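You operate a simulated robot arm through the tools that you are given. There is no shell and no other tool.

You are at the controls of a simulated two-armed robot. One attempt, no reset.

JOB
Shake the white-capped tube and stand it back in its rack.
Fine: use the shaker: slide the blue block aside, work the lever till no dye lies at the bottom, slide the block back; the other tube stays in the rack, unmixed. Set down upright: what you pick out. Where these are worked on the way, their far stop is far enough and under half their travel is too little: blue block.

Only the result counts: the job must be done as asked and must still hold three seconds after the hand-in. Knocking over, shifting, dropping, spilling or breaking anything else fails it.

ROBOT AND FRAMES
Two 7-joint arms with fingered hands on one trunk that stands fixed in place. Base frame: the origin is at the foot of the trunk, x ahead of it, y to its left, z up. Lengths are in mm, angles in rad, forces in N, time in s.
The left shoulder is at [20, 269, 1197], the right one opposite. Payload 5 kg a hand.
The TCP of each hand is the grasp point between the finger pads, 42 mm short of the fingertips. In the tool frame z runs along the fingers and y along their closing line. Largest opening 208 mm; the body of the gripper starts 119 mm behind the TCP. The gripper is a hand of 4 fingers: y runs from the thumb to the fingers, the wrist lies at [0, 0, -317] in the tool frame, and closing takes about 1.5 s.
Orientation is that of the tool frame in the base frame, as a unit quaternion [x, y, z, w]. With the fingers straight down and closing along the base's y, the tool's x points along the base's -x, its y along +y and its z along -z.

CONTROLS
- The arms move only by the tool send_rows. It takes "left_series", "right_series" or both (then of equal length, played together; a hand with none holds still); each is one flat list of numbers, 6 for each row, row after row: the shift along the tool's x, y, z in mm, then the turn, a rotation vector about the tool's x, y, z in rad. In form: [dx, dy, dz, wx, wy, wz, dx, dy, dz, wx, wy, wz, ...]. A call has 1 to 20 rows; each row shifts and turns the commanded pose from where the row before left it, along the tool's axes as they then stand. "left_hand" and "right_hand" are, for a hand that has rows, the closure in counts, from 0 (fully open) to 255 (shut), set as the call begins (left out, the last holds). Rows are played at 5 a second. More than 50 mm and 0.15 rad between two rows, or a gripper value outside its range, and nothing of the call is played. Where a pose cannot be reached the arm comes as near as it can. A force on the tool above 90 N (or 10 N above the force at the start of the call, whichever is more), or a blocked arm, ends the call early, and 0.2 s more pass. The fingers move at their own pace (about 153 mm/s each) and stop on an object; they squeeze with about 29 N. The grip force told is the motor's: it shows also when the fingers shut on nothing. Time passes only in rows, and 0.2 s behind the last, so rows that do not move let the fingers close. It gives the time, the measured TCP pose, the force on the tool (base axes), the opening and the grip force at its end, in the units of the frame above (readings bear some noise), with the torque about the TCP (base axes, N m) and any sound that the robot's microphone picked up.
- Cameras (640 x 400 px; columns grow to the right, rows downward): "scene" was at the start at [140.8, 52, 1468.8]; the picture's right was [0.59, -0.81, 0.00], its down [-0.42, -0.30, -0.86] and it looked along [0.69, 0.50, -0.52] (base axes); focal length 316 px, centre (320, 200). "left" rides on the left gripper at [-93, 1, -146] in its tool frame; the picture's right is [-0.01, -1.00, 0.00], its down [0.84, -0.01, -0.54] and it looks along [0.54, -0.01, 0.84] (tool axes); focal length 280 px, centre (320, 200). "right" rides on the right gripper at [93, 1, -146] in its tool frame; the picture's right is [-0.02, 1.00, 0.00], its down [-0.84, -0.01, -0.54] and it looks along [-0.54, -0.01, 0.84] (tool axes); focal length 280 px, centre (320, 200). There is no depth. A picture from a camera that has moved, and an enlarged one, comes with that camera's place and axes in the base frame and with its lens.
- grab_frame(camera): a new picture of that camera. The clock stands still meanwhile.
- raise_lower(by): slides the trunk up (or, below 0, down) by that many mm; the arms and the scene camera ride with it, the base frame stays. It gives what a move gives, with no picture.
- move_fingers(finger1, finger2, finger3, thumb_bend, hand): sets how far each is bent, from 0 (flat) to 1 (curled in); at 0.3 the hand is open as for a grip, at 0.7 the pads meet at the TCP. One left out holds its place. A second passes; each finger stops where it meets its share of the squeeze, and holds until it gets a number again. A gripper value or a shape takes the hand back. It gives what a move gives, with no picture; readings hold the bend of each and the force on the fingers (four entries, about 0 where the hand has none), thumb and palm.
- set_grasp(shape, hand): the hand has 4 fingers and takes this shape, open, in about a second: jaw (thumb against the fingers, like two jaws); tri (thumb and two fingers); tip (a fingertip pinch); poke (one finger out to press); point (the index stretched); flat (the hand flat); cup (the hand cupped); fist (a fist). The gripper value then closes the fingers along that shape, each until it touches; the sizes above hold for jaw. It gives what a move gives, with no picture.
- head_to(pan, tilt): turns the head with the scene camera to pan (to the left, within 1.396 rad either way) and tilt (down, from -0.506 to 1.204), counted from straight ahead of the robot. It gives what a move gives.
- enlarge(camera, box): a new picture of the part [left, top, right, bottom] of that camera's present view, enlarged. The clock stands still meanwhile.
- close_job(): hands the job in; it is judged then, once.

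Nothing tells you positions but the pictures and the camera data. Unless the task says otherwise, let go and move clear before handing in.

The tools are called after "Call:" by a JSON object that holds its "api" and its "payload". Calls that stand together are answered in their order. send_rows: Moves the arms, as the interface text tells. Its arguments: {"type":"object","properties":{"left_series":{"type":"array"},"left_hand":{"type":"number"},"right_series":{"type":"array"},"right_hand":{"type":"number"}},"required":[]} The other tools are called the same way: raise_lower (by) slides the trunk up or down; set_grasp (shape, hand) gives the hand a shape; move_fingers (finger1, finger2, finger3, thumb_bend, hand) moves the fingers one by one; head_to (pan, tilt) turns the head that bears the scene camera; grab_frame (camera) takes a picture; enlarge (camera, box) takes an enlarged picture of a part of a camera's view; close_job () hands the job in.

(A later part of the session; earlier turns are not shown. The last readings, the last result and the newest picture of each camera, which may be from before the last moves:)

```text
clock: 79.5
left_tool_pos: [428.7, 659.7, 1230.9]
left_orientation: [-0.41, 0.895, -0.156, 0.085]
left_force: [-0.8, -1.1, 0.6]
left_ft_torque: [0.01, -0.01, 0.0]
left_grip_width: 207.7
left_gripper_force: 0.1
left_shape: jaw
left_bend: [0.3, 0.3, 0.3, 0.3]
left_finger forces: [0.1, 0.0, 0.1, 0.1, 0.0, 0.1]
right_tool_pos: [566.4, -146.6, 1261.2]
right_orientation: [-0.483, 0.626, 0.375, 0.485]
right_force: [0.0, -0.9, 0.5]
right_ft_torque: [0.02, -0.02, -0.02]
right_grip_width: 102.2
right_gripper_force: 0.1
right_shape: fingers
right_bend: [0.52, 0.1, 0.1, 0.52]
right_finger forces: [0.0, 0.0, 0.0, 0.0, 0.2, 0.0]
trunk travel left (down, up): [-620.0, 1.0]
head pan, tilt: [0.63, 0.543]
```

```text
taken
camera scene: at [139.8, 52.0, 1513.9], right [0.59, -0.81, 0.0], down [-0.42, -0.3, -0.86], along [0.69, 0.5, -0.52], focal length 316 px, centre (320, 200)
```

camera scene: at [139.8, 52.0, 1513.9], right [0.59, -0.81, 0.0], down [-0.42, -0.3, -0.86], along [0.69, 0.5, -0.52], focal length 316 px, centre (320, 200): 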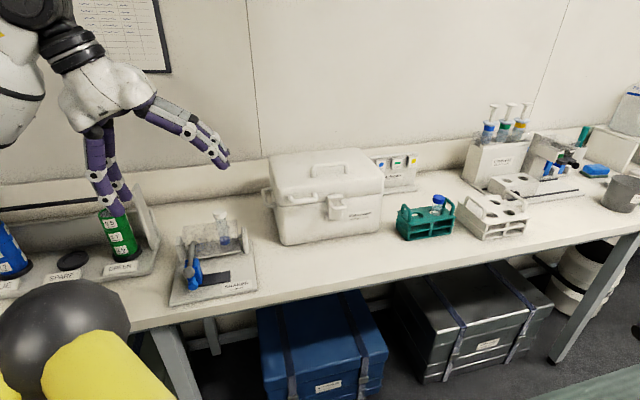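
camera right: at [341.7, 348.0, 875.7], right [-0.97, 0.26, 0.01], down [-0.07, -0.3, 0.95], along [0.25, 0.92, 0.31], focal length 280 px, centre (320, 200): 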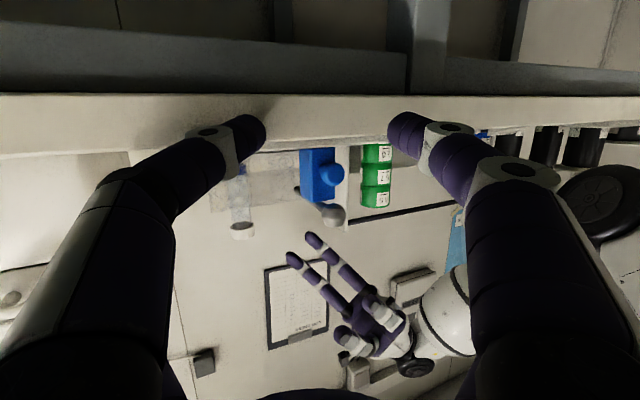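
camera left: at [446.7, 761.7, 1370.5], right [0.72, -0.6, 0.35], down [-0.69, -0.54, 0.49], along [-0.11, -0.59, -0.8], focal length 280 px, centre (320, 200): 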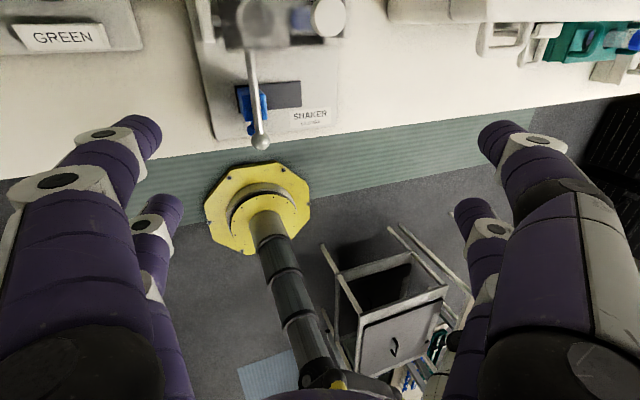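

The hand is now aligned with the block's sliding direction. I'll bend fingers 1 and 2 as pushers, splay the others, and come down to the left of the block.

Call:
{"api": "move_fingers", "payload": {"hand": "left", "finger1": 0.62, "finger2": 0.62, "finger3": 0.1, "thumb_bend": 0.1}}

Call:
{"api": "send_rows", "payload": {"left_series": [8.7, 16.4, 28.65, 0, 0, 0, 8.7, 16.4, 28.65, 0, 0, 0, 8.7, 16.4, 28.65, 0, 0, 0, 8.7, 16.4, 28.65, 0, 0, 0, 0, 0, 0, 0, 0, 0]}}

Call:
{"api": "grab_frame", "payload": {"camera": "left"}}

Call:
{"api": "enlarge", "payload": {"camera": "scene", "box": [110, 110, 290, 310]}}

```text
clock: 80.5
left_tool_pos: [429.2, 659.7, 1230.6]
left_orientation: [-0.41, 0.895, -0.157, 0.085]
left_force: [0.4, 1.3, -0.8]
left_ft_torque: [-0.02, 0.0, -0.01]
left_grip_width: 168.1
left_gripper_force: 0.1
left_shape: fingers
left_bend: [0.62, 0.62, 0.1, 0.1]
left_finger forces: [0.1, 0.0, 0.0, 0.1, 0.0, 0.0]
right_tool_pos: [565.9, -147.8, 1262.4]
right_orientation: [-0.483, 0.626, 0.375, 0.484]
right_force: [-0.9, -0.9, -0.7]
right_ft_torque: [0.04, 0.02, 0.04]
right_grip_width: 102.0
right_gripper_force: 0.0
right_shape: fingers
right_bend: [0.52, 0.1, 0.1, 0.52]
right_finger forces: [0.0, 0.1, 0.1, 0.0, 0.0, 0.0]
trunk travel left (down, up): [-620.0, 1.0]
head pan, tilt: [0.63, 0.543]
```

```text
clock: 81.7
left_tool_pos: [391.7, 649.9, 1100.7]
left_orientation: [-0.409, 0.895, -0.156, 0.085]
left_force: [0.4, -0.5, -1.0]
left_ft_torque: [0.03, -0.01, 0.0]
left_grip_width: 168.2
left_gripper_force: 0.1
left_shape: fingers
left_bend: [0.62, 0.62, 0.1, 0.1]
left_finger forces: [0.0, 0.0, 0.0, 0.0, 0.0, 0.0]
right_tool_pos: [567.1, -147.8, 1262.6]
right_orientation: [-0.483, 0.625, 0.376, 0.485]
right_force: [-0.2, -0.6, 0.4]
right_ft_torque: [-0.02, 0.02, -0.05]
right_grip_width: 102.3
right_gripper_force: 0.0
right_shape: fingers
right_bend: [0.52, 0.1, 0.1, 0.52]
right_finger forces: [0.1, 0.1, 0.1, 0.0, 0.0, 0.0]
trunk travel left (down, up): [-620.0, 1.0]
head pan, tilt: [0.63, 0.543]
```

```text
taken
camera left: at [410.5, 752.0, 1239.8], right [0.72, -0.6, 0.35], down [-0.69, -0.53, 0.49], along [-0.11, -0.59, -0.8], focal length 280 px, centre (320, 200)
```

left: 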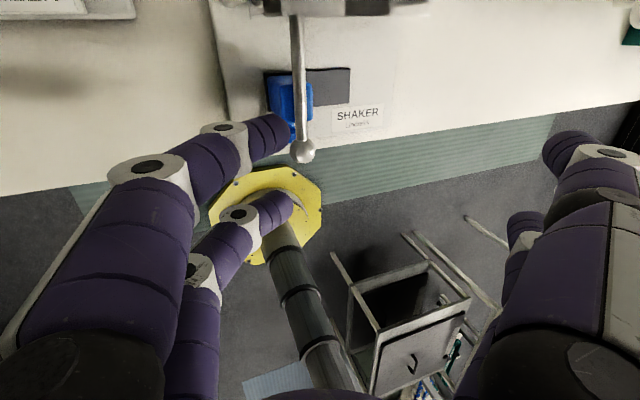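

```text
2.00 times, centred on (200, 210) of scene
camera zoom: at [140.1, 51.7, 1514.0], right [0.59, -0.81, 0.0], down [-0.42, -0.3, -0.86], along [0.69, 0.5, -0.52], focal length 631 px, centre (560, 180)
```

zoom: 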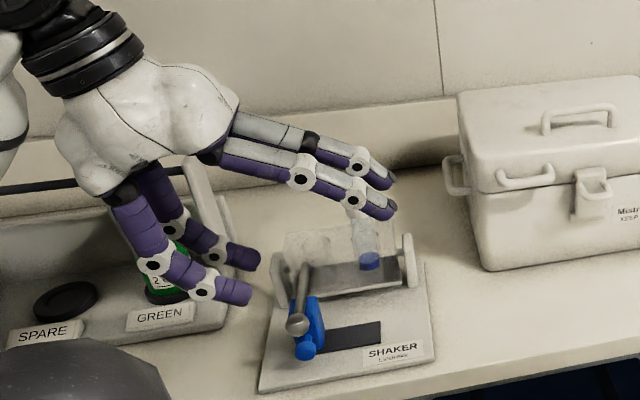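

The fingertip positions match my model. I'll go down on the left side of the block, stopping part-way to check.

Call:
{"api": "send_rows", "payload": {"left_series": [0.8, 11.4, 30.7, 0, 0, 0, 0.8, 11.4, 30.7, 0, 0, 0, 0.8, 11.4, 30.7, 0, 0, 0, 0, 0, 0, 0, 0, 0]}}

Call:
{"api": "grab_frame", "payload": {"camera": "left"}}

Call:
{"api": "enlarge", "payload": {"camera": "scene", "box": [120, 180, 270, 310]}}

```text
clock: 82.7
left_tool_pos: [393.3, 648.3, 1003.6]
left_orientation: [-0.409, 0.895, -0.156, 0.084]
left_force: [0.4, -0.4, 0.2]
left_ft_torque: [0.03, -0.01, 0.01]
left_grip_width: 168.0
left_gripper_force: 0.0
left_shape: fingers
left_bend: [0.62, 0.62, 0.1, 0.1]
left_finger forces: [0.1, 0.0, 0.0, 0.0, 0.1, 0.1]
right_tool_pos: [567.1, -146.8, 1261.1]
right_orientation: [-0.483, 0.626, 0.375, 0.485]
right_force: [0.2, -0.1, 0.4]
right_ft_torque: [0.03, 0.01, 0.0]
right_grip_width: 102.1
right_gripper_force: 0.0
right_shape: fingers
right_bend: [0.52, 0.1, 0.1, 0.52]
right_finger forces: [0.0, 0.0, 0.0, 0.0, 0.0, 0.0]
trunk travel left (down, up): [-620.0, 1.0]
head pan, tilt: [0.63, 0.543]
```

```text
taken
camera left: at [411.9, 751.1, 1142.2], right [0.72, -0.61, 0.35], down [-0.69, -0.53, 0.49], along [-0.11, -0.59, -0.8], focal length 280 px, centre (320, 200)
```

left: 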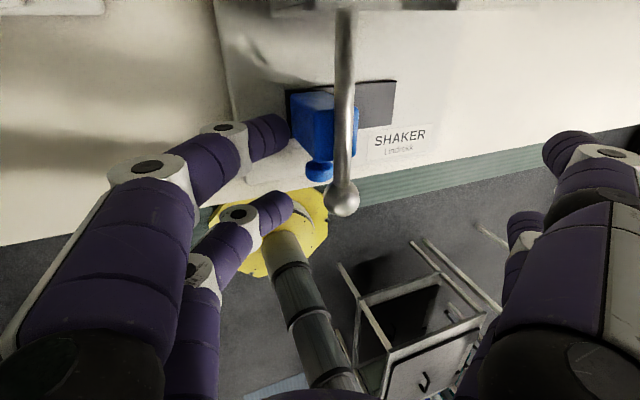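

```text
3.08 times, centred on (195, 245) of scene
camera zoom: at [140.2, 51.8, 1514.0], right [0.59, -0.81, 0.0], down [-0.42, -0.3, -0.86], along [0.69, 0.5, -0.52], focal length 971 px, centre (705, 62)
```

zoom: 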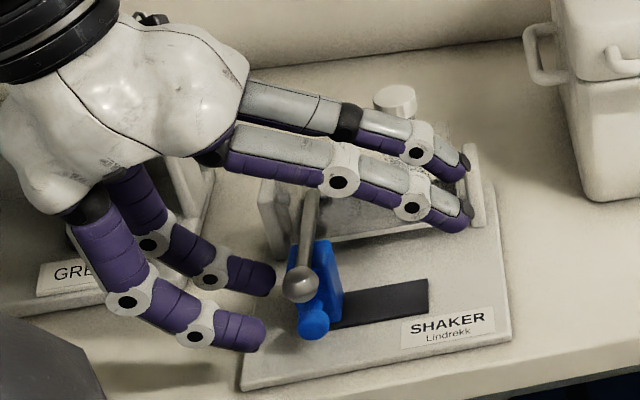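

Clear. I'll take the final step down so the tips sit at about z = 930.

Call:
{"api": "send_rows", "payload": {"left_series": [0.8, 11.6, 31.5, 0, 0, 0, 0, 0, 0, 0, 0, 0]}}

Call:
{"api": "grab_frame", "payload": {"camera": "left"}}

Call:
{"api": "enlarge", "payload": {"camera": "scene", "box": [140, 200, 260, 310]}}

```text
clock: 83.3
left_tool_pos: [392.7, 646.3, 969.0]
left_orientation: [-0.409, 0.895, -0.157, 0.086]
left_force: [-0.6, -0.2, -0.1]
left_ft_torque: [0.03, 0.0, 0.01]
left_grip_width: 167.8
left_gripper_force: 0.1
left_shape: fingers
left_bend: [0.62, 0.62, 0.1, 0.1]
left_finger forces: [0.0, 0.0, 0.1, 0.1, 0.1, 0.0]
right_tool_pos: [565.8, -147.7, 1262.0]
right_orientation: [-0.483, 0.625, 0.376, 0.485]
right_force: [-0.1, -1.2, 0.1]
right_ft_torque: [-0.01, -0.01, 0.0]
right_grip_width: 102.3
right_gripper_force: 0.1
right_shape: fingers
right_bend: [0.52, 0.1, 0.1, 0.52]
right_finger forces: [0.0, 0.0, 0.0, 0.1, 0.1, 0.1]
trunk travel left (down, up): [-620.0, 1.0]
head pan, tilt: [0.63, 0.543]
```

```text
taken
camera left: at [411.3, 749.7, 1108.6], right [0.72, -0.6, 0.35], down [-0.69, -0.53, 0.49], along [-0.11, -0.59, -0.8], focal length 280 px, centre (320, 200)
```

left: 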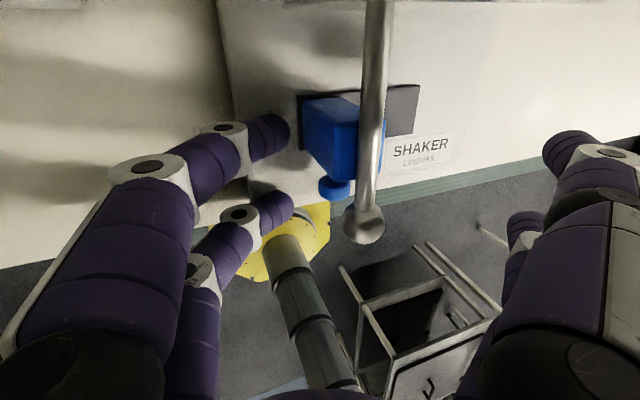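

```text
3.64 times, centred on (200, 255) of scene
camera zoom: at [140.1, 51.7, 1513.9], right [0.59, -0.81, 0.0], down [-0.42, -0.3, -0.86], along [0.69, 0.5, -0.52], focal length 1148 px, centre (756, 0)
```

zoom: 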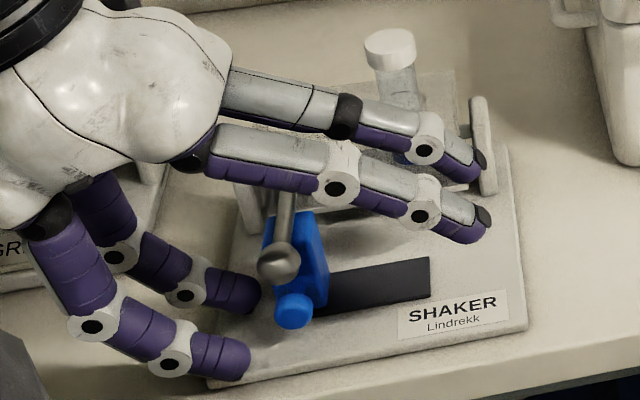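

Finger 1 is in place left of the block, with finger 2 beside the knob. I'll start pushing the block to the right (+f1) in small steps.

Call:
{"api": "send_rows", "payload": {"left_series": [-0.15, -7.5, 2.8, 0, 0, 0, -0.15, -7.5, 2.8, 0, 0, 0, -0.15, -7.5, 2.8, 0, 0, 0, -0.15, -7.5, 2.8, 0, 0, 0, -0.15, -7.5, 2.8, 0, 0, 0]}}

Call:
{"api": "grab_frame", "payload": {"camera": "left"}}

Call:
{"api": "enlarge", "payload": {"camera": "scene", "box": [140, 200, 260, 310]}}

```text
clock: 84.5
left_tool_pos: [422.5, 623.3, 967.9]
left_orientation: [-0.409, 0.895, -0.157, 0.085]
left_force: [-1.3, 0.2, 0.9]
left_ft_torque: [-0.02, 0.04, 0.01]
left_grip_width: 168.6
left_gripper_force: 0.4
left_shape: fingers
left_bend: [0.62, 0.62, 0.1, 0.1]
left_finger forces: [0.4, 0.9, 0.1, 0.1, 0.0, 0.0]
right_tool_pos: [566.9, -146.8, 1261.6]
right_orientation: [-0.482, 0.626, 0.375, 0.485]
right_force: [0.7, -0.6, 0.2]
right_ft_torque: [0.01, 0.0, 0.01]
right_grip_width: 102.2
right_gripper_force: 0.1
right_shape: fingers
right_bend: [0.52, 0.1, 0.1, 0.52]
right_finger forces: [0.0, 0.0, 0.0, 0.1, 0.1, 0.0]
trunk travel left (down, up): [-620.0, 1.0]
head pan, tilt: [0.63, 0.543]
```

```text
taken
camera left: at [441.4, 725.8, 1107.6], right [0.72, -0.6, 0.35], down [-0.69, -0.53, 0.49], along [-0.11, -0.59, -0.8], focal length 280 px, centre (320, 200)
```

left: 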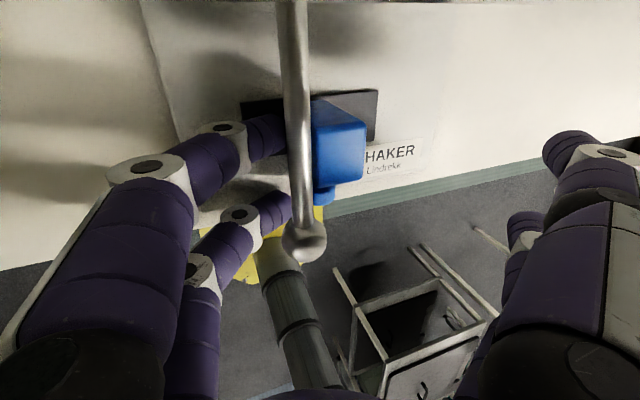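

```text
3.64 times, centred on (200, 255) of scene
camera zoom: at [140.2, 51.9, 1513.8], right [0.59, -0.81, 0.0], down [-0.42, -0.3, -0.86], along [0.69, 0.5, -0.52], focal length 1148 px, centre (756, 0)
```

zoom: 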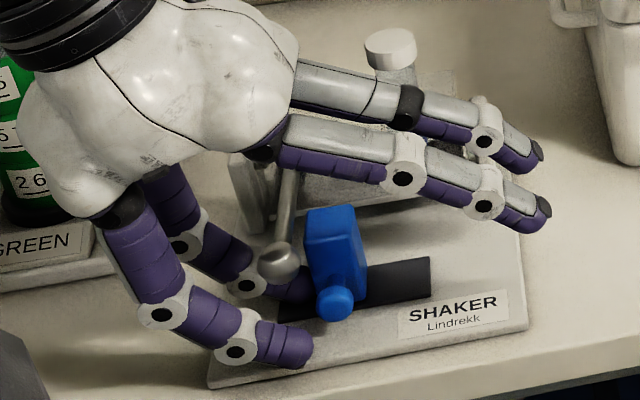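

The block slides easily at about 1 N and the lever stays up. I'll keep pushing toward the far stop, slowing near the end.

Call:
{"api": "send_rows", "payload": {"left_series": [-0.15, -7.5, 2.8, 0, 0, 0, -0.15, -7.5, 2.8, 0, 0, 0, -0.15, -7.5, 2.8, 0, 0, 0, -0.1, -4.7, 1.75, 0, 0, 0, -0.1, -4.7, 1.75, 0, 0, 0]}}

Call:
{"api": "grab_frame", "payload": {"camera": "left"}}

Call:
{"api": "enlarge", "payload": {"camera": "scene", "box": [140, 200, 260, 310]}}

```text
clock: 85.7
left_tool_pos: [448.8, 601.2, 966.8]
left_orientation: [-0.409, 0.895, -0.157, 0.085]
left_force: [-0.7, 1.6, 3.8]
left_ft_torque: [0.0, 0.1, -0.04]
left_grip_width: 167.8
left_gripper_force: 1.0
left_shape: fingers
left_bend: [0.62, 0.63, 0.1, 0.1]
left_finger forces: [0.1, 3.4, 0.0, 0.0, 0.0, 0.0]
right_tool_pos: [566.6, -148.3, 1260.9]
right_orientation: [-0.482, 0.625, 0.376, 0.485]
right_force: [0.2, 0.4, -0.8]
right_ft_torque: [0.02, -0.03, 0.01]
right_grip_width: 102.2
right_gripper_force: 0.0
right_shape: fingers
right_bend: [0.52, 0.1, 0.1, 0.52]
right_finger forces: [0.0, 0.0, 0.0, 0.0, 0.0, 0.1]
trunk travel left (down, up): [-620.0, 1.0]
head pan, tilt: [0.63, 0.543]
```

```text
taken
camera left: at [467.5, 704.5, 1107.0], right [0.72, -0.6, 0.35], down [-0.69, -0.53, 0.49], along [-0.11, -0.59, -0.8], focal length 280 px, centre (320, 200)
```

left: 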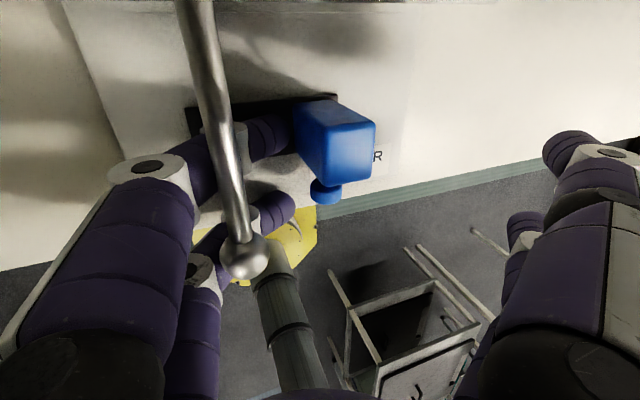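

```text
3.64 times, centred on (200, 255) of scene
camera zoom: at [140.0, 51.9, 1513.9], right [0.59, -0.81, 0.0], down [-0.42, -0.3, -0.86], along [0.69, 0.5, -0.52], focal length 1148 px, centre (756, 0)
```

zoom: 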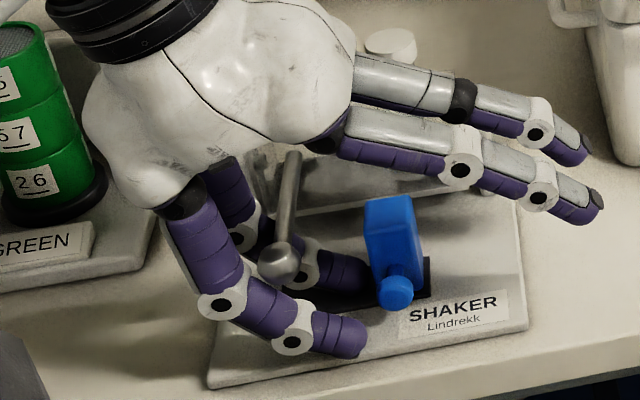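

The block is almost at the far end of its slot. I'll rise 3 mm and push the last few millimetres gently until it stops.

Call:
{"api": "send_rows", "payload": {"left_series": [-0.1, -1.05, -2.8, 0, 0, 0, -0.06, -2.8, 1.05, 0, 0, 0, -0.06, -2.8, 1.05, 0, 0, 0, -0.04, -1.9, 0.7, 0, 0, 0]}}

Call:
{"api": "enlarge", "payload": {"camera": "scene", "box": [160, 210, 260, 300]}}

Call:
{"api": "enlarge", "payload": {"camera": "left", "box": [170, 60, 410, 230]}}

```text
clock: 86.7
left_tool_pos: [453.6, 597.8, 972.7]
left_orientation: [-0.411, 0.894, -0.157, 0.085]
left_force: [-12.8, 8.4, -0.1]
left_ft_torque: [-0.16, -0.08, 0.31]
left_grip_width: 172.6
left_gripper_force: 6.1
left_shape: fingers
left_bend: [0.6, 0.6, 0.1, 0.1]
left_finger forces: [7.2, 5.3, 0.1, 0.1, 0.1, 0.1]
right_tool_pos: [566.0, -146.1, 1261.5]
right_orientation: [-0.483, 0.626, 0.375, 0.485]
right_force: [0.8, 0.3, -0.2]
right_ft_torque: [0.0, -0.01, -0.02]
right_grip_width: 102.3
right_gripper_force: 0.0
right_shape: fingers
right_bend: [0.52, 0.1, 0.1, 0.52]
right_finger forces: [0.1, 0.0, 0.0, 0.0, 0.1, 0.0]
trunk travel left (down, up): [-620.0, 1.0]
head pan, tilt: [0.63, 0.543]
```

```text
4.44 times, centred on (210, 255) of scene
camera zoom: at [139.4, 52.6, 1513.9], right [0.59, -0.81, 0.0], down [-0.42, -0.31, -0.86], along [0.69, 0.51, -0.52], focal length 1403 px, centre (809, -44)
```

zoom: 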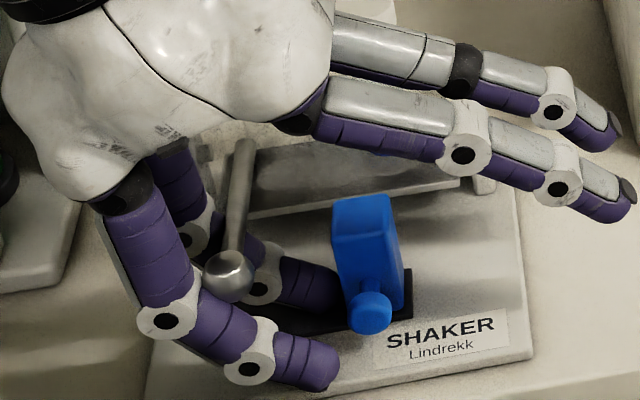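

```text
2.35 times, centred on (290, 145) of left
camera zoom: at [472.8, 700.0, 1110.7], right [0.72, -0.6, 0.35], down [-0.69, -0.54, 0.49], along [-0.11, -0.59, -0.8], focal length 660 px, centre (391, 329)
```

zoom: 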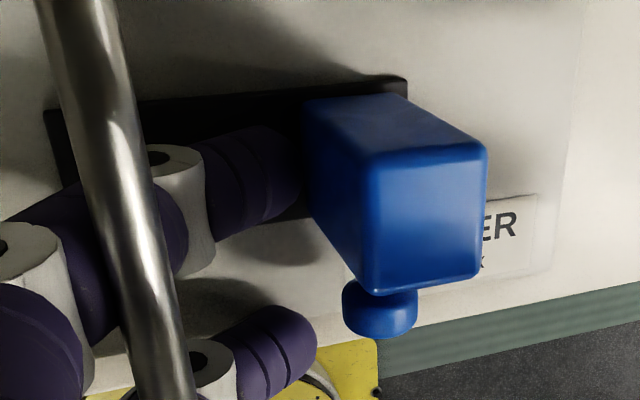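

The block is at its far stop. I'll back the fingers out to the left from under the lever, then lift.

Call:
{"api": "send_rows", "payload": {"left_series": [0.1, 4.7, -1.75, 0, 0, 0, 0.19, 9.37, -3.5, 0, 0, 0, 0.19, 9.37, -3.5, 0, 0, 0, 0.19, 9.37, -3.5, 0, 0, 0, 0.19, 9.37, -3.5, 0, 0, 0, 0.19, 9.37, -3.5, 0, 0, 0, 0.19, 9.37, -3.5, 0, 0, 0, 0.19, 9.37, -3.5, 0, 0, 0, 0.19, 9.37, -3.5, 0, 0, 0, 0, 0, 0, 0, 0, 0]}}

Call:
{"api": "send_rows", "payload": {"left_series": [-0.8, -11.4, -30.7, 0, 0, 0, -0.8, -11.4, -30.7, 0, 0, 0, -0.8, -11.4, -30.7, 0, 0, 0, -0.8, -11.4, -30.7, 0, 0, 0, 0, 0, 0, 0, 0, 0]}}

Call:
{"api": "enlarge", "payload": {"camera": "scene", "box": [120, 190, 280, 310]}}

Call:
{"api": "grab_frame", "payload": {"camera": "left"}}

```text
clock: 88.9
left_tool_pos: [389.2, 650.7, 971.4]
left_orientation: [-0.409, 0.895, -0.157, 0.085]
left_force: [0.3, -0.8, 1.6]
left_ft_torque: [0.0, -0.03, 0.0]
left_grip_width: 168.2
left_gripper_force: 0.0
left_shape: fingers
left_bend: [0.62, 0.62, 0.1, 0.1]
left_finger forces: [0.0, 0.1, 0.0, 0.1, 0.0, 0.0]
right_tool_pos: [565.5, -147.6, 1262.0]
right_orientation: [-0.483, 0.626, 0.375, 0.484]
right_force: [-0.2, 0.7, 0.8]
right_ft_torque: [0.01, 0.02, -0.04]
right_grip_width: 102.1
right_gripper_force: 0.0
right_shape: fingers
right_bend: [0.52, 0.1, 0.1, 0.52]
right_finger forces: [0.0, 0.1, 0.0, 0.0, 0.0, 0.1]
trunk travel left (down, up): [-620.0, 1.0]
head pan, tilt: [0.63, 0.543]
```

```text
clock: 90.1
left_tool_pos: [389.8, 652.5, 1101.3]
left_orientation: [-0.41, 0.894, -0.157, 0.086]
left_force: [0.5, 0.0, -0.1]
left_ft_torque: [-0.03, -0.03, -0.07]
left_grip_width: 168.0
left_gripper_force: 0.1
left_shape: fingers
left_bend: [0.62, 0.62, 0.1, 0.1]
left_finger forces: [0.0, 0.0, 0.0, 0.0, 0.0, 0.0]
right_tool_pos: [566.7, -146.7, 1261.5]
right_orientation: [-0.482, 0.626, 0.375, 0.485]
right_force: [0.1, 0.8, 0.0]
right_ft_torque: [0.0, -0.01, -0.03]
right_grip_width: 102.1
right_gripper_force: 0.0
right_shape: fingers
right_bend: [0.52, 0.1, 0.1, 0.52]
right_finger forces: [0.0, 0.1, 0.0, 0.0, 0.0, 0.0]
trunk travel left (down, up): [-620.0, 1.0]
head pan, tilt: [0.63, 0.543]
```

```text
3.33 times, centred on (200, 250) of scene
camera zoom: at [140.3, 52.5, 1513.8], right [0.59, -0.81, 0.0], down [-0.42, -0.31, -0.86], along [0.69, 0.5, -0.52], focal length 1052 px, centre (720, 33)
```

zoom: 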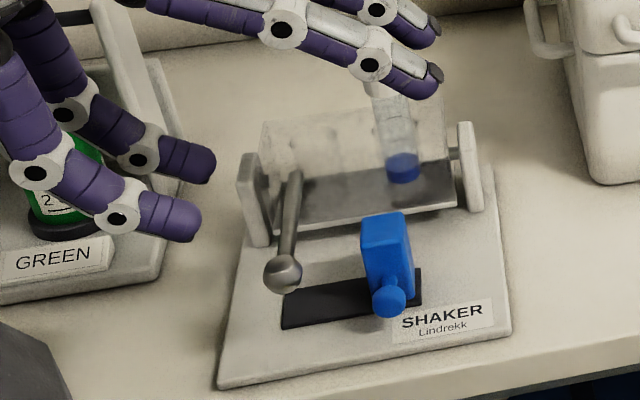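

```text
taken
camera left: at [408.6, 755.6, 1240.4], right [0.72, -0.6, 0.35], down [-0.69, -0.53, 0.49], along [-0.11, -0.59, -0.8], focal length 280 px, centre (320, 200)
```

left: 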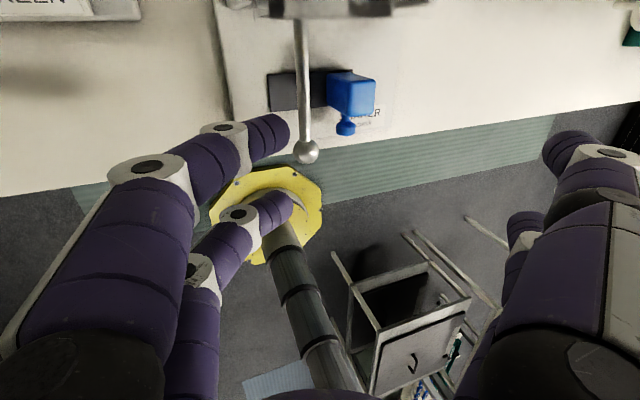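

The block sits at its far stop and the lever has stayed up. Now I'll pinch the lever's ball from above with finger 1 and thumb, keeping this tilt so the thumb clears the block.

Call:
{"api": "move_fingers", "payload": {"hand": "left", "finger1": 0.52, "finger2": 0.45, "finger3": 0.1, "thumb_bend": 0.52}}

Call:
{"api": "send_rows", "payload": {"left_series": [22.5, -5.2, 10.1, 0, 0, 0, 22.5, -5.2, 10.1, 0, 0, 0, 0, 0, 0, 0, 0, 0]}}

Call:
{"api": "grab_frame", "payload": {"camera": "left"}}

Call:
{"api": "enlarge", "payload": {"camera": "scene", "box": [110, 170, 270, 310]}}

```text
clock: 91.1
left_tool_pos: [391.1, 652.8, 1101.2]
left_orientation: [-0.409, 0.895, -0.156, 0.085]
left_force: [0.0, 0.9, 0.4]
left_ft_torque: [0.01, 0.0, -0.02]
left_grip_width: 101.8
left_gripper_force: 0.0
left_shape: fingers
left_bend: [0.52, 0.45, 0.1, 0.52]
left_finger forces: [0.0, 0.0, 0.1, 0.0, 0.0, 0.1]
right_tool_pos: [566.4, -146.5, 1261.0]
right_orientation: [-0.483, 0.626, 0.375, 0.485]
right_force: [0.4, 1.0, 0.2]
right_ft_torque: [0.0, 0.01, 0.0]
right_grip_width: 102.2
right_gripper_force: 0.1
right_shape: fingers
right_bend: [0.52, 0.1, 0.1, 0.52]
right_finger forces: [0.0, 0.0, 0.0, 0.0, 0.0, 0.1]
trunk travel left (down, up): [-620.0, 1.0]
head pan, tilt: [0.63, 0.543]
```

```text
clock: 91.9
left_tool_pos: [373.3, 608.3, 1085.1]
left_orientation: [-0.409, 0.895, -0.157, 0.085]
left_force: [-0.6, 0.4, -0.1]
left_ft_torque: [-0.04, -0.02, -0.01]
left_grip_width: 102.1
left_gripper_force: 0.1
left_shape: fingers
left_bend: [0.52, 0.45, 0.1, 0.52]
left_finger forces: [0.0, 0.0, 0.0, 0.1, 0.0, 0.1]
right_tool_pos: [566.3, -146.2, 1261.8]
right_orientation: [-0.482, 0.626, 0.375, 0.485]
right_force: [-0.1, -0.4, 0.7]
right_ft_torque: [0.05, 0.01, -0.02]
right_grip_width: 102.2
right_gripper_force: 0.1
right_shape: fingers
right_bend: [0.52, 0.1, 0.1, 0.52]
right_finger forces: [0.1, 0.0, 0.0, 0.0, 0.0, 0.0]
trunk travel left (down, up): [-620.0, 1.0]
head pan, tilt: [0.63, 0.543]
```

```text
taken
camera left: at [392.9, 710.7, 1223.8], right [0.72, -0.6, 0.35], down [-0.69, -0.53, 0.49], along [-0.11, -0.59, -0.8], focal length 280 px, centre (320, 200)
```

left: 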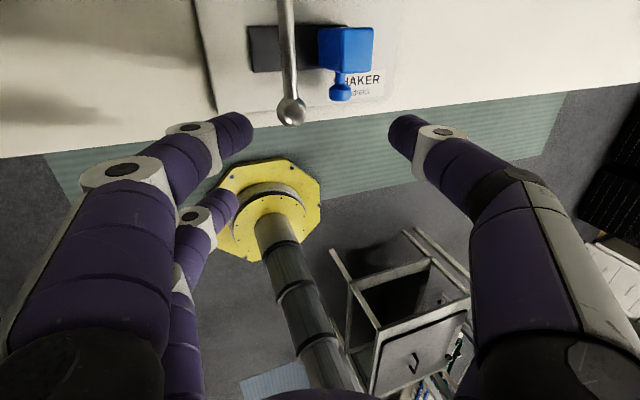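

```text
2.86 times, centred on (190, 240) of scene
camera zoom: at [140.2, 52.1, 1513.9], right [0.59, -0.81, 0.0], down [-0.42, -0.3, -0.86], along [0.69, 0.5, -0.52], focal length 902 px, centre (691, 86)
```

zoom: 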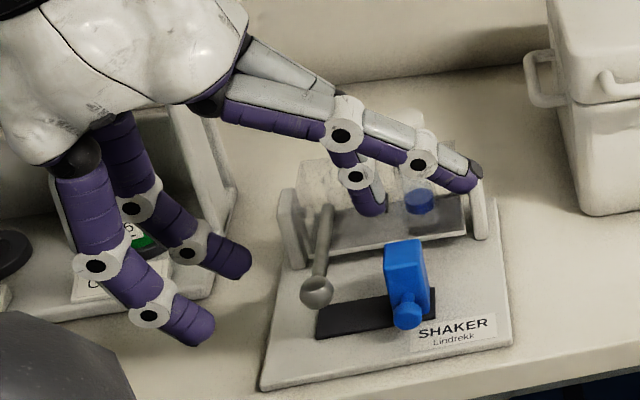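

The ball lines up with the pinch. I'll descend to ball height and check before closing.

Call:
{"api": "send_rows", "payload": {"left_series": [0.85, 12.2, 32.85, 0, 0, 0, 0.85, 12.2, 32.85, 0, 0, 0, 0, 0, 0, 0, 0, 0]}}

Call:
{"api": "grab_frame", "payload": {"camera": "left"}}

Call:
{"api": "enlarge", "payload": {"camera": "scene", "box": [140, 200, 260, 310]}}

```text
clock: 92.7
left_tool_pos: [374.4, 607.4, 1016.3]
left_orientation: [-0.409, 0.895, -0.157, 0.085]
left_force: [0.1, -0.8, 0.3]
left_ft_torque: [-0.01, 0.02, 0.04]
left_grip_width: 101.7
left_gripper_force: 0.0
left_shape: fingers
left_bend: [0.52, 0.45, 0.1, 0.52]
left_finger forces: [0.0, 0.1, 0.0, 0.0, 0.1, 0.0]
right_tool_pos: [565.8, -147.0, 1260.8]
right_orientation: [-0.482, 0.626, 0.375, 0.485]
right_force: [-0.6, -0.6, 1.2]
right_ft_torque: [-0.02, 0.01, -0.01]
right_grip_width: 102.1
right_gripper_force: 0.1
right_shape: fingers
right_bend: [0.52, 0.1, 0.1, 0.52]
right_finger forces: [0.0, 0.1, 0.0, 0.0, 0.0, 0.0]
trunk travel left (down, up): [-620.0, 1.0]
head pan, tilt: [0.63, 0.543]
```

```text
taken
camera left: at [392.8, 710.0, 1155.4], right [0.72, -0.6, 0.35], down [-0.69, -0.53, 0.49], along [-0.11, -0.59, -0.8], focal length 280 px, centre (320, 200)
```

left: 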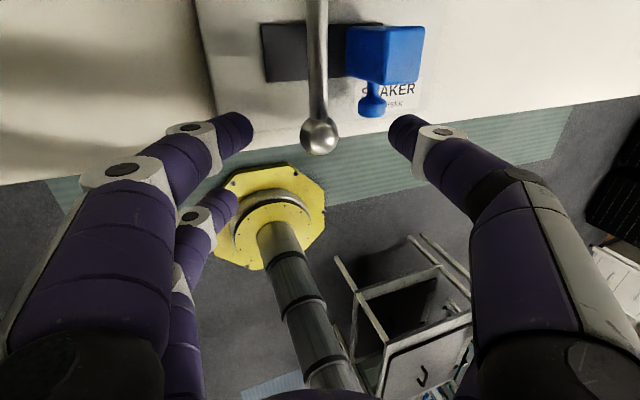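

```text
3.64 times, centred on (200, 255) of scene
camera zoom: at [140.1, 51.8, 1513.9], right [0.59, -0.81, 0.0], down [-0.42, -0.3, -0.86], along [0.69, 0.5, -0.52], focal length 1148 px, centre (756, 0)
```

zoom: 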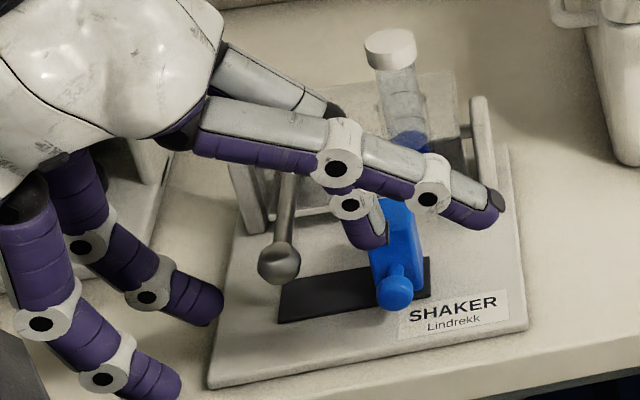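

The ball is centred between the tips. Closing finger 1 and thumb on it.

Call:
{"api": "move_fingers", "payload": {"hand": "left", "finger1": 0.62, "thumb_bend": 0.62}}

Call:
{"api": "move_fingers", "payload": {"hand": "left", "finger1": 0.75, "thumb_bend": 0.75}}

Call:
{"api": "grab_frame", "payload": {"camera": "left"}}

Call:
{"api": "enlarge", "payload": {"camera": "scene", "box": [140, 200, 260, 310]}}

```text
clock: 93.7
left_tool_pos: [374.2, 608.6, 1016.0]
left_orientation: [-0.41, 0.895, -0.157, 0.085]
left_force: [0.7, 0.3, -0.2]
left_ft_torque: [0.01, 0.03, 0.02]
left_grip_width: 50.9
left_gripper_force: 0.0
left_shape: fingers
left_bend: [0.62, 0.45, 0.1, 0.62]
left_finger forces: [0.0, 0.0, 0.0, 0.1, 0.0, 0.1]
right_tool_pos: [567.0, -145.4, 1262.2]
right_orientation: [-0.483, 0.625, 0.376, 0.484]
right_force: [0.3, -1.0, -0.2]
right_ft_torque: [0.0, 0.01, 0.01]
right_grip_width: 102.2
right_gripper_force: 0.0
right_shape: fingers
right_bend: [0.52, 0.1, 0.1, 0.52]
right_finger forces: [0.1, 0.1, 0.1, 0.0, 0.0, 0.0]
trunk travel left (down, up): [-620.0, 1.0]
head pan, tilt: [0.63, 0.543]
```

```text
clock: 94.7
left_tool_pos: [374.0, 607.5, 1016.5]
left_orientation: [-0.409, 0.895, -0.157, 0.085]
left_force: [9.2, -9.1, -2.8]
left_ft_torque: [-0.23, -0.1, -0.37]
left_grip_width: 30.0
left_gripper_force: 14.9
left_shape: fingers
left_bend: [0.65, 0.45, 0.1, 0.68]
left_finger forces: [9.5, 0.0, 0.0, 0.1, 20.1, 0.1]
right_tool_pos: [567.0, -146.8, 1261.6]
right_orientation: [-0.483, 0.625, 0.376, 0.484]
right_force: [0.1, 0.8, -0.7]
right_ft_torque: [0.01, 0.01, 0.0]
right_grip_width: 102.0
right_gripper_force: 0.1
right_shape: fingers
right_bend: [0.52, 0.1, 0.1, 0.52]
right_finger forces: [0.0, 0.0, 0.1, 0.0, 0.0, 0.1]
trunk travel left (down, up): [-620.0, 1.0]
head pan, tilt: [0.63, 0.543]
```

```text
taken
camera left: at [393.7, 709.8, 1155.5], right [0.72, -0.6, 0.35], down [-0.69, -0.53, 0.49], along [-0.11, -0.59, -0.8], focal length 280 px, centre (320, 200)
```

left: 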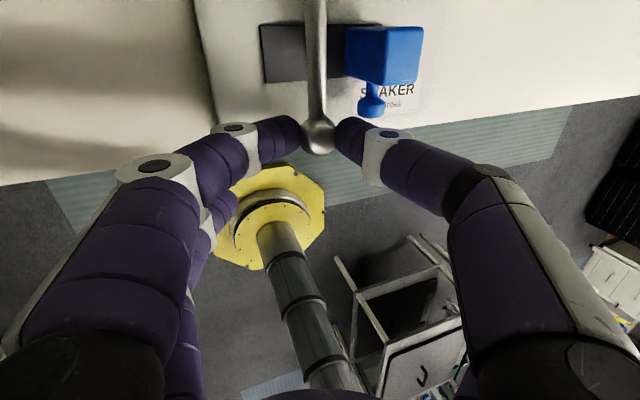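

```text
3.64 times, centred on (200, 255) of scene
camera zoom: at [140.9, 51.6, 1513.8], right [0.59, -0.81, 0.0], down [-0.42, -0.3, -0.86], along [0.69, 0.5, -0.52], focal length 1148 px, centre (756, 0)
```

zoom: 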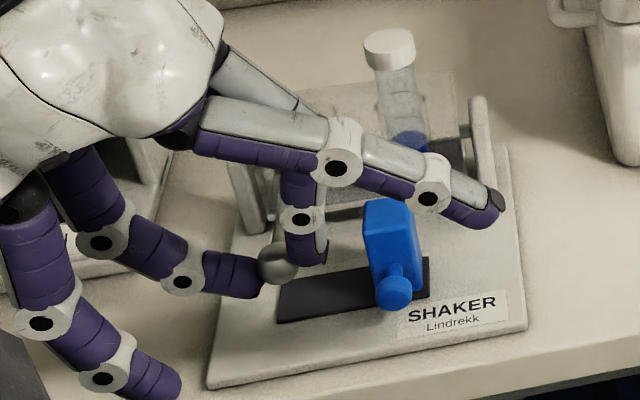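

I have the ball, but it sits about 3.5 mm toward finger 1. I'll shift the hand slightly left to balance the pinch, then try a small push down.

Call:
{"api": "send_rows", "payload": {"left_series": [0.07, 3.5, -1.3, 0, 0, 0, 0, 0, 0, 0, 0, 0]}}

Call:
{"api": "send_rows", "payload": {"left_series": [0.12, 1.75, 4.7, 0, 0, 0, 0.12, 1.75, 4.7, 0, 0, 0, 0.12, 1.75, 4.7, 0, 0, 0]}}

Call:
{"api": "grab_frame", "payload": {"camera": "left"}}

Call:
{"api": "enlarge", "payload": {"camera": "scene", "box": [140, 190, 260, 310]}}

```text
clock: 95.3
left_tool_pos: [371.7, 609.2, 1016.5]
left_orientation: [-0.409, 0.895, -0.157, 0.086]
left_force: [18.4, -12.9, -6.4]
left_ft_torque: [-0.37, -0.29, -0.66]
left_grip_width: 30.4
left_gripper_force: 14.9
left_shape: fingers
left_bend: [0.66, 0.45, 0.1, 0.68]
left_finger forces: [5.7, 0.0, 0.1, 0.0, 24.3, 0.1]
right_tool_pos: [568.3, -148.8, 1261.6]
right_orientation: [-0.483, 0.626, 0.376, 0.484]
right_force: [-0.3, -0.5, 0.6]
right_ft_torque: [0.01, -0.02, -0.02]
right_grip_width: 102.1
right_gripper_force: 0.0
right_shape: fingers
right_bend: [0.52, 0.1, 0.1, 0.52]
right_finger forces: [0.0, 0.0, 0.1, 0.1, 0.0, 0.1]
trunk travel left (down, up): [-620.0, 1.0]
head pan, tilt: [0.63, 0.543]
```

```text
clock: 96.1
left_tool_pos: [370.5, 607.5, 1000.5]
left_orientation: [-0.409, 0.895, -0.156, 0.085]
left_force: [14.9, -14.7, 1.8]
left_ft_torque: [-0.27, -0.56, -0.7]
left_grip_width: 30.0
left_gripper_force: 15.9
left_shape: fingers
left_bend: [0.66, 0.45, 0.1, 0.68]
left_finger forces: [6.2, 0.0, 0.1, 0.0, 26.1, 0.0]
right_tool_pos: [568.2, -146.6, 1261.6]
right_orientation: [-0.482, 0.626, 0.376, 0.484]
right_force: [0.7, 0.5, -0.5]
right_ft_torque: [0.0, -0.02, 0.0]
right_grip_width: 102.1
right_gripper_force: 0.0
right_shape: fingers
right_bend: [0.52, 0.1, 0.1, 0.52]
right_finger forces: [0.0, 0.0, 0.0, 0.2, 0.0, 0.0]
trunk travel left (down, up): [-620.0, 1.0]
head pan, tilt: [0.63, 0.543]
```

```text
taken
camera left: at [389.9, 710.6, 1139.8], right [0.72, -0.61, 0.35], down [-0.69, -0.53, 0.49], along [-0.11, -0.59, -0.8], focal length 280 px, centre (320, 200)
```

left: 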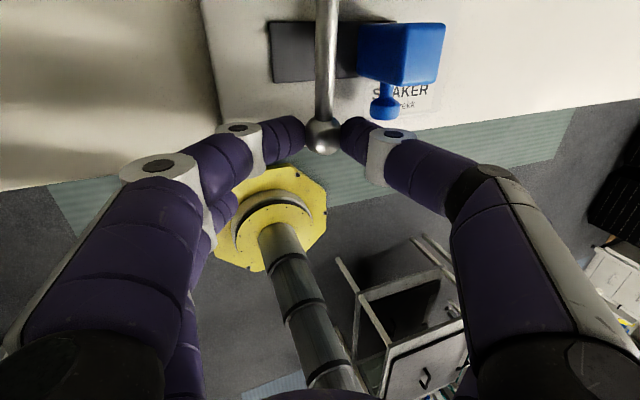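

```text
3.33 times, centred on (200, 250) of scene
camera zoom: at [141.0, 51.0, 1513.8], right [0.59, -0.81, 0.0], down [-0.42, -0.3, -0.86], along [0.69, 0.51, -0.52], focal length 1052 px, centre (720, 33)
```

zoom: 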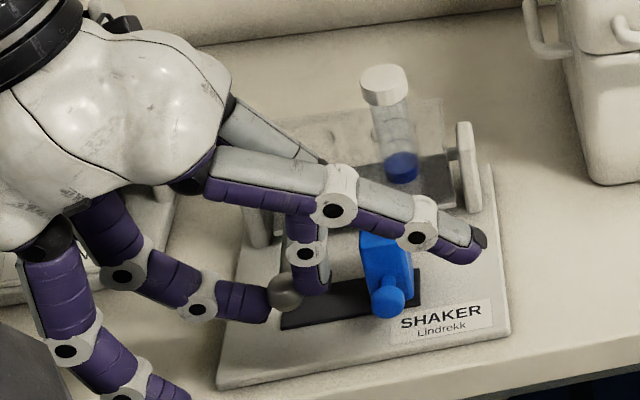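

The lever follows and the tube begins to lean. The imbalance grew, so I'll shift the other way (+f1, 6 mm), then carry on down.

Call:
{"api": "send_rows", "payload": {"left_series": [-0.11, -5.6, 2.1, 0, 0, 0, 0, 0, 0, 0, 0, 0]}}

Call:
{"api": "send_rows", "payload": {"left_series": [0.12, 1.75, 4.7, 0, 0, 0, 0.12, 1.75, 4.7, 0, 0, 0, 0.12, 1.75, 4.7, 0, 0, 0]}}

Call:
{"api": "enlarge", "payload": {"camera": "scene", "box": [140, 190, 260, 310]}}

```text
clock: 96.7
left_tool_pos: [375.8, 604.8, 1000.7]
left_orientation: [-0.41, 0.895, -0.156, 0.085]
left_force: [0.3, -6.1, 1.0]
left_ft_torque: [0.07, 0.0, -0.17]
left_grip_width: 29.9
left_gripper_force: 15.1
left_shape: fingers
left_bend: [0.65, 0.45, 0.1, 0.68]
left_finger forces: [13.1, 0.0, 0.0, 0.0, 17.3, 0.0]
right_tool_pos: [567.2, -146.6, 1260.1]
right_orientation: [-0.483, 0.625, 0.375, 0.485]
right_force: [0.2, -0.1, 0.3]
right_ft_torque: [0.02, -0.02, 0.01]
right_grip_width: 102.3
right_gripper_force: 0.0
right_shape: fingers
right_bend: [0.52, 0.1, 0.1, 0.52]
right_finger forces: [0.0, 0.1, 0.0, 0.0, 0.0, 0.1]
trunk travel left (down, up): [-620.0, 1.0]
head pan, tilt: [0.63, 0.543]
```

```text
clock: 97.5
left_tool_pos: [373.9, 605.4, 985.4]
left_orientation: [-0.409, 0.895, -0.157, 0.084]
left_force: [0.8, -3.9, 2.5]
left_ft_torque: [0.13, -0.06, -0.13]
left_grip_width: 30.2
left_gripper_force: 15.1
left_shape: fingers
left_bend: [0.64, 0.45, 0.1, 0.68]
left_finger forces: [13.5, 0.1, 0.0, 0.1, 17.1, 0.0]
right_tool_pos: [567.4, -148.2, 1262.0]
right_orientation: [-0.483, 0.625, 0.376, 0.484]
right_force: [-0.7, 0.1, 0.1]
right_ft_torque: [-0.03, -0.03, 0.0]
right_grip_width: 101.9
right_gripper_force: 0.1
right_shape: fingers
right_bend: [0.52, 0.1, 0.1, 0.52]
right_finger forces: [0.0, 0.1, 0.0, 0.0, 0.0, 0.0]
trunk travel left (down, up): [-620.0, 1.0]
head pan, tilt: [0.63, 0.543]
```

```text
3.33 times, centred on (200, 250) of scene
camera zoom: at [140.2, 51.7, 1513.9], right [0.59, -0.81, 0.0], down [-0.42, -0.3, -0.86], along [0.69, 0.5, -0.52], focal length 1052 px, centre (720, 33)
```

zoom: 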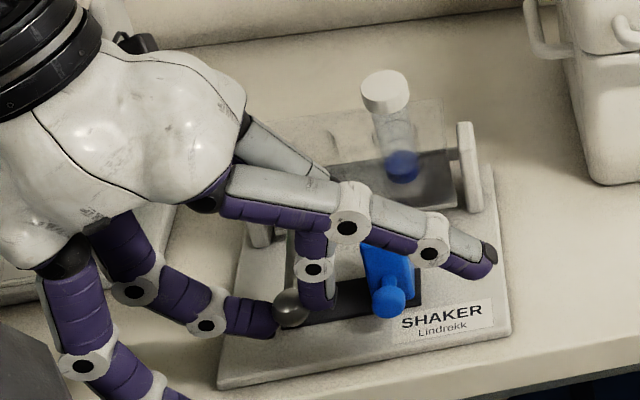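

Balanced now, with the lever down about 30 mm and the tube tilting with it. I'll continue 20 mm further down.

Call:
{"api": "send_rows", "payload": {"left_series": [0.12, 1.75, 4.7, 0, 0, 0, 0.12, 1.75, 4.7, 0, 0, 0, 0.12, 1.75, 4.7, 0, 0, 0, 0.12, 1.75, 4.7, 0, 0, 0]}}

Call:
{"api": "enlarge", "payload": {"camera": "scene", "box": [140, 190, 260, 310]}}

Call:
{"api": "grab_frame", "payload": {"camera": "left"}}

```text
clock: 98.5
left_tool_pos: [374.2, 604.2, 967.9]
left_orientation: [-0.408, 0.895, -0.157, 0.088]
left_force: [8.5, -2.0, 31.2]
left_ft_torque: [0.48, -1.28, -0.22]
left_grip_width: 29.3
left_gripper_force: 21.7
left_shape: fingers
left_bend: [0.65, 0.45, 0.1, 0.66]
left_finger forces: [11.7, 0.0, 0.0, 0.0, 30.6, 0.0]
right_tool_pos: [567.1, -148.7, 1262.0]
right_orientation: [-0.483, 0.625, 0.376, 0.485]
right_force: [0.2, 0.0, -0.8]
right_ft_torque: [0.0, 0.0, 0.03]
right_grip_width: 102.0
right_gripper_force: 0.2
right_shape: fingers
right_bend: [0.52, 0.1, 0.1, 0.52]
right_finger forces: [0.0, 0.0, 0.1, 0.1, 0.0, 0.1]
trunk travel left (down, up): [-620.0, 1.0]
head pan, tilt: [0.63, 0.543]
```

```text
3.33 times, centred on (200, 250) of scene
camera zoom: at [139.9, 50.6, 1514.3], right [0.59, -0.81, 0.0], down [-0.42, -0.3, -0.86], along [0.69, 0.51, -0.52], focal length 1052 px, centre (720, 33)
```

zoom: 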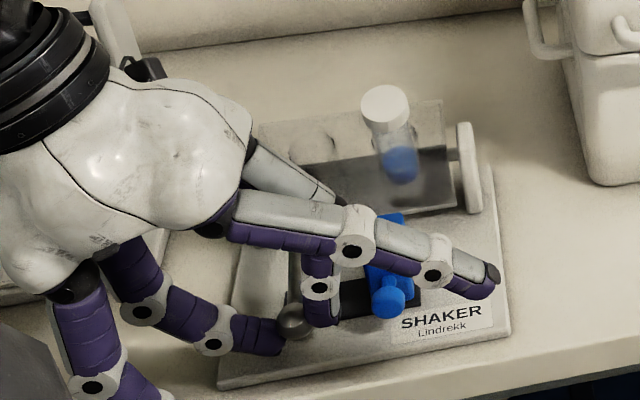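

```text
taken
camera left: at [392.8, 707.0, 1107.4], right [0.71, -0.61, 0.35], down [-0.69, -0.53, 0.48], along [-0.1, -0.59, -0.8], focal length 280 px, centre (320, 200)
```

left: 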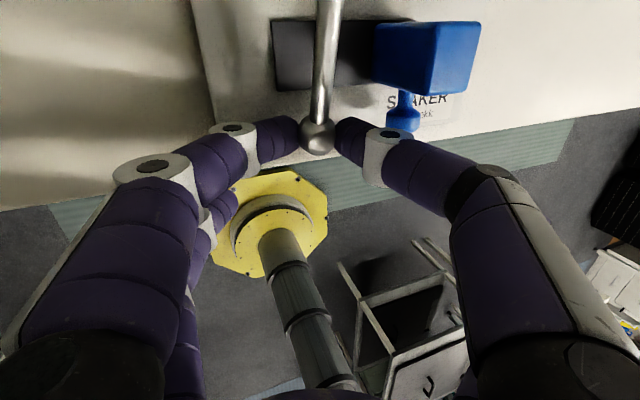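

The lever reached its lower stop at about 48 mm down. I'll bring it back up to the start height and look at the dye.

Call:
{"api": "send_rows", "payload": {"left_series": [-0.14, -2.1, -5.6, 0, 0, 0, -0.21, -3.07, -8.25, 0, 0, 0, -0.21, -3.07, -8.25, 0, 0, 0, -0.21, -3.07, -8.25, 0, 0, 0, -0.21, -3.07, -8.25, 0, 0, 0, -0.21, -3.07, -8.25, 0, 0, 0, 0, 0, 0, 0, 0, 0]}}

Call:
{"api": "enlarge", "payload": {"camera": "scene", "box": [140, 190, 260, 310]}}

Call:
{"api": "enlarge", "payload": {"camera": "scene", "box": [200, 205, 240, 240]}}

```text
clock: 100.1
left_tool_pos: [375.3, 605.3, 1013.8]
left_orientation: [-0.409, 0.895, -0.157, 0.084]
left_force: [10.7, -2.7, -0.8]
left_ft_torque: [-0.2, -0.15, -0.2]
left_grip_width: 30.2
left_gripper_force: 14.4
left_shape: fingers
left_bend: [0.65, 0.45, 0.1, 0.67]
left_finger forces: [10.3, 0.1, 0.1, 0.0, 18.7, 0.0]
right_tool_pos: [566.3, -147.1, 1262.1]
right_orientation: [-0.483, 0.625, 0.376, 0.484]
right_force: [0.6, -1.4, -0.5]
right_ft_torque: [0.01, 0.0, 0.01]
right_grip_width: 102.0
right_gripper_force: 0.0
right_shape: fingers
right_bend: [0.52, 0.1, 0.1, 0.52]
right_finger forces: [0.0, 0.1, 0.0, 0.0, 0.1, 0.1]
trunk travel left (down, up): [-620.0, 1.0]
head pan, tilt: [0.63, 0.543]
```

```text
3.33 times, centred on (200, 250) of scene
camera zoom: at [141.0, 51.9, 1513.8], right [0.59, -0.81, 0.0], down [-0.42, -0.3, -0.86], along [0.69, 0.5, -0.52], focal length 1052 px, centre (720, 33)
```

zoom: 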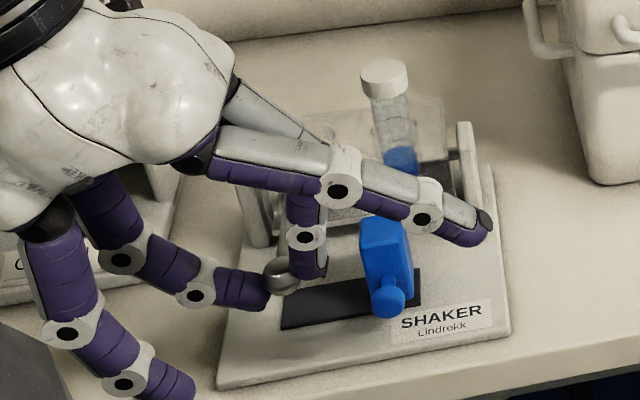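

```text
11.43 times, centred on (220, 222) of scene
camera zoom: at [141.0, 51.9, 1513.8], right [0.59, -0.81, 0.0], down [-0.42, -0.3, -0.86], along [0.69, 0.5, -0.52], focal length 3608 px, centre (1463, -57)
```

zoom: 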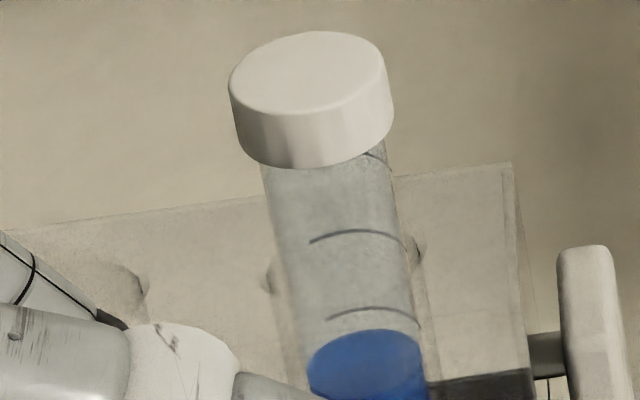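

The dye layer looks taller and paler, so mixing has begun. I'll see if the lever goes up beyond the start height, gently.

Call:
{"api": "send_rows", "payload": {"left_series": [-0.1, -1.4, -3.75, 0, 0, 0, -0.1, -1.4, -3.75, 0, 0, 0, -0.1, -1.4, -3.75, 0, 0, 0]}}

Call:
{"api": "enlarge", "payload": {"camera": "scene", "box": [140, 190, 260, 310]}}

```text
clock: 100.9
left_tool_pos: [372.5, 607.2, 1028.3]
left_orientation: [-0.41, 0.894, -0.156, 0.085]
left_force: [-6.4, 2.4, 0.8]
left_ft_torque: [0.07, 0.2, 0.2]
left_grip_width: 9.7
left_gripper_force: 5.3
left_shape: fingers
left_bend: [0.67, 0.45, 0.1, 0.74]
left_finger forces: [7.4, 0.0, 0.0, 0.0, 3.4, 0.0]
right_tool_pos: [566.3, -145.3, 1260.7]
right_orientation: [-0.484, 0.625, 0.376, 0.484]
right_force: [0.1, -0.3, -0.1]
right_ft_torque: [0.01, 0.04, 0.04]
right_grip_width: 102.2
right_gripper_force: 0.0
right_shape: fingers
right_bend: [0.52, 0.1, 0.1, 0.52]
right_finger forces: [0.1, 0.0, 0.0, 0.0, 0.1, 0.1]
trunk travel left (down, up): [-620.0, 1.0]
head pan, tilt: [0.63, 0.543]
```

```text
3.33 times, centred on (200, 250) of scene
camera zoom: at [140.0, 52.6, 1514.0], right [0.59, -0.81, 0.0], down [-0.42, -0.31, -0.86], along [0.69, 0.51, -0.52], focal length 1052 px, centre (720, 33)
```

zoom: 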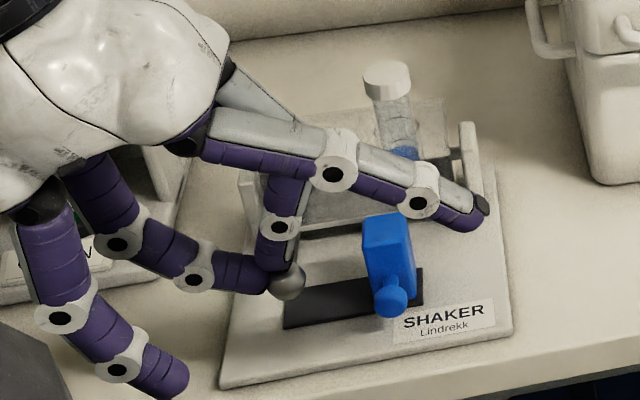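

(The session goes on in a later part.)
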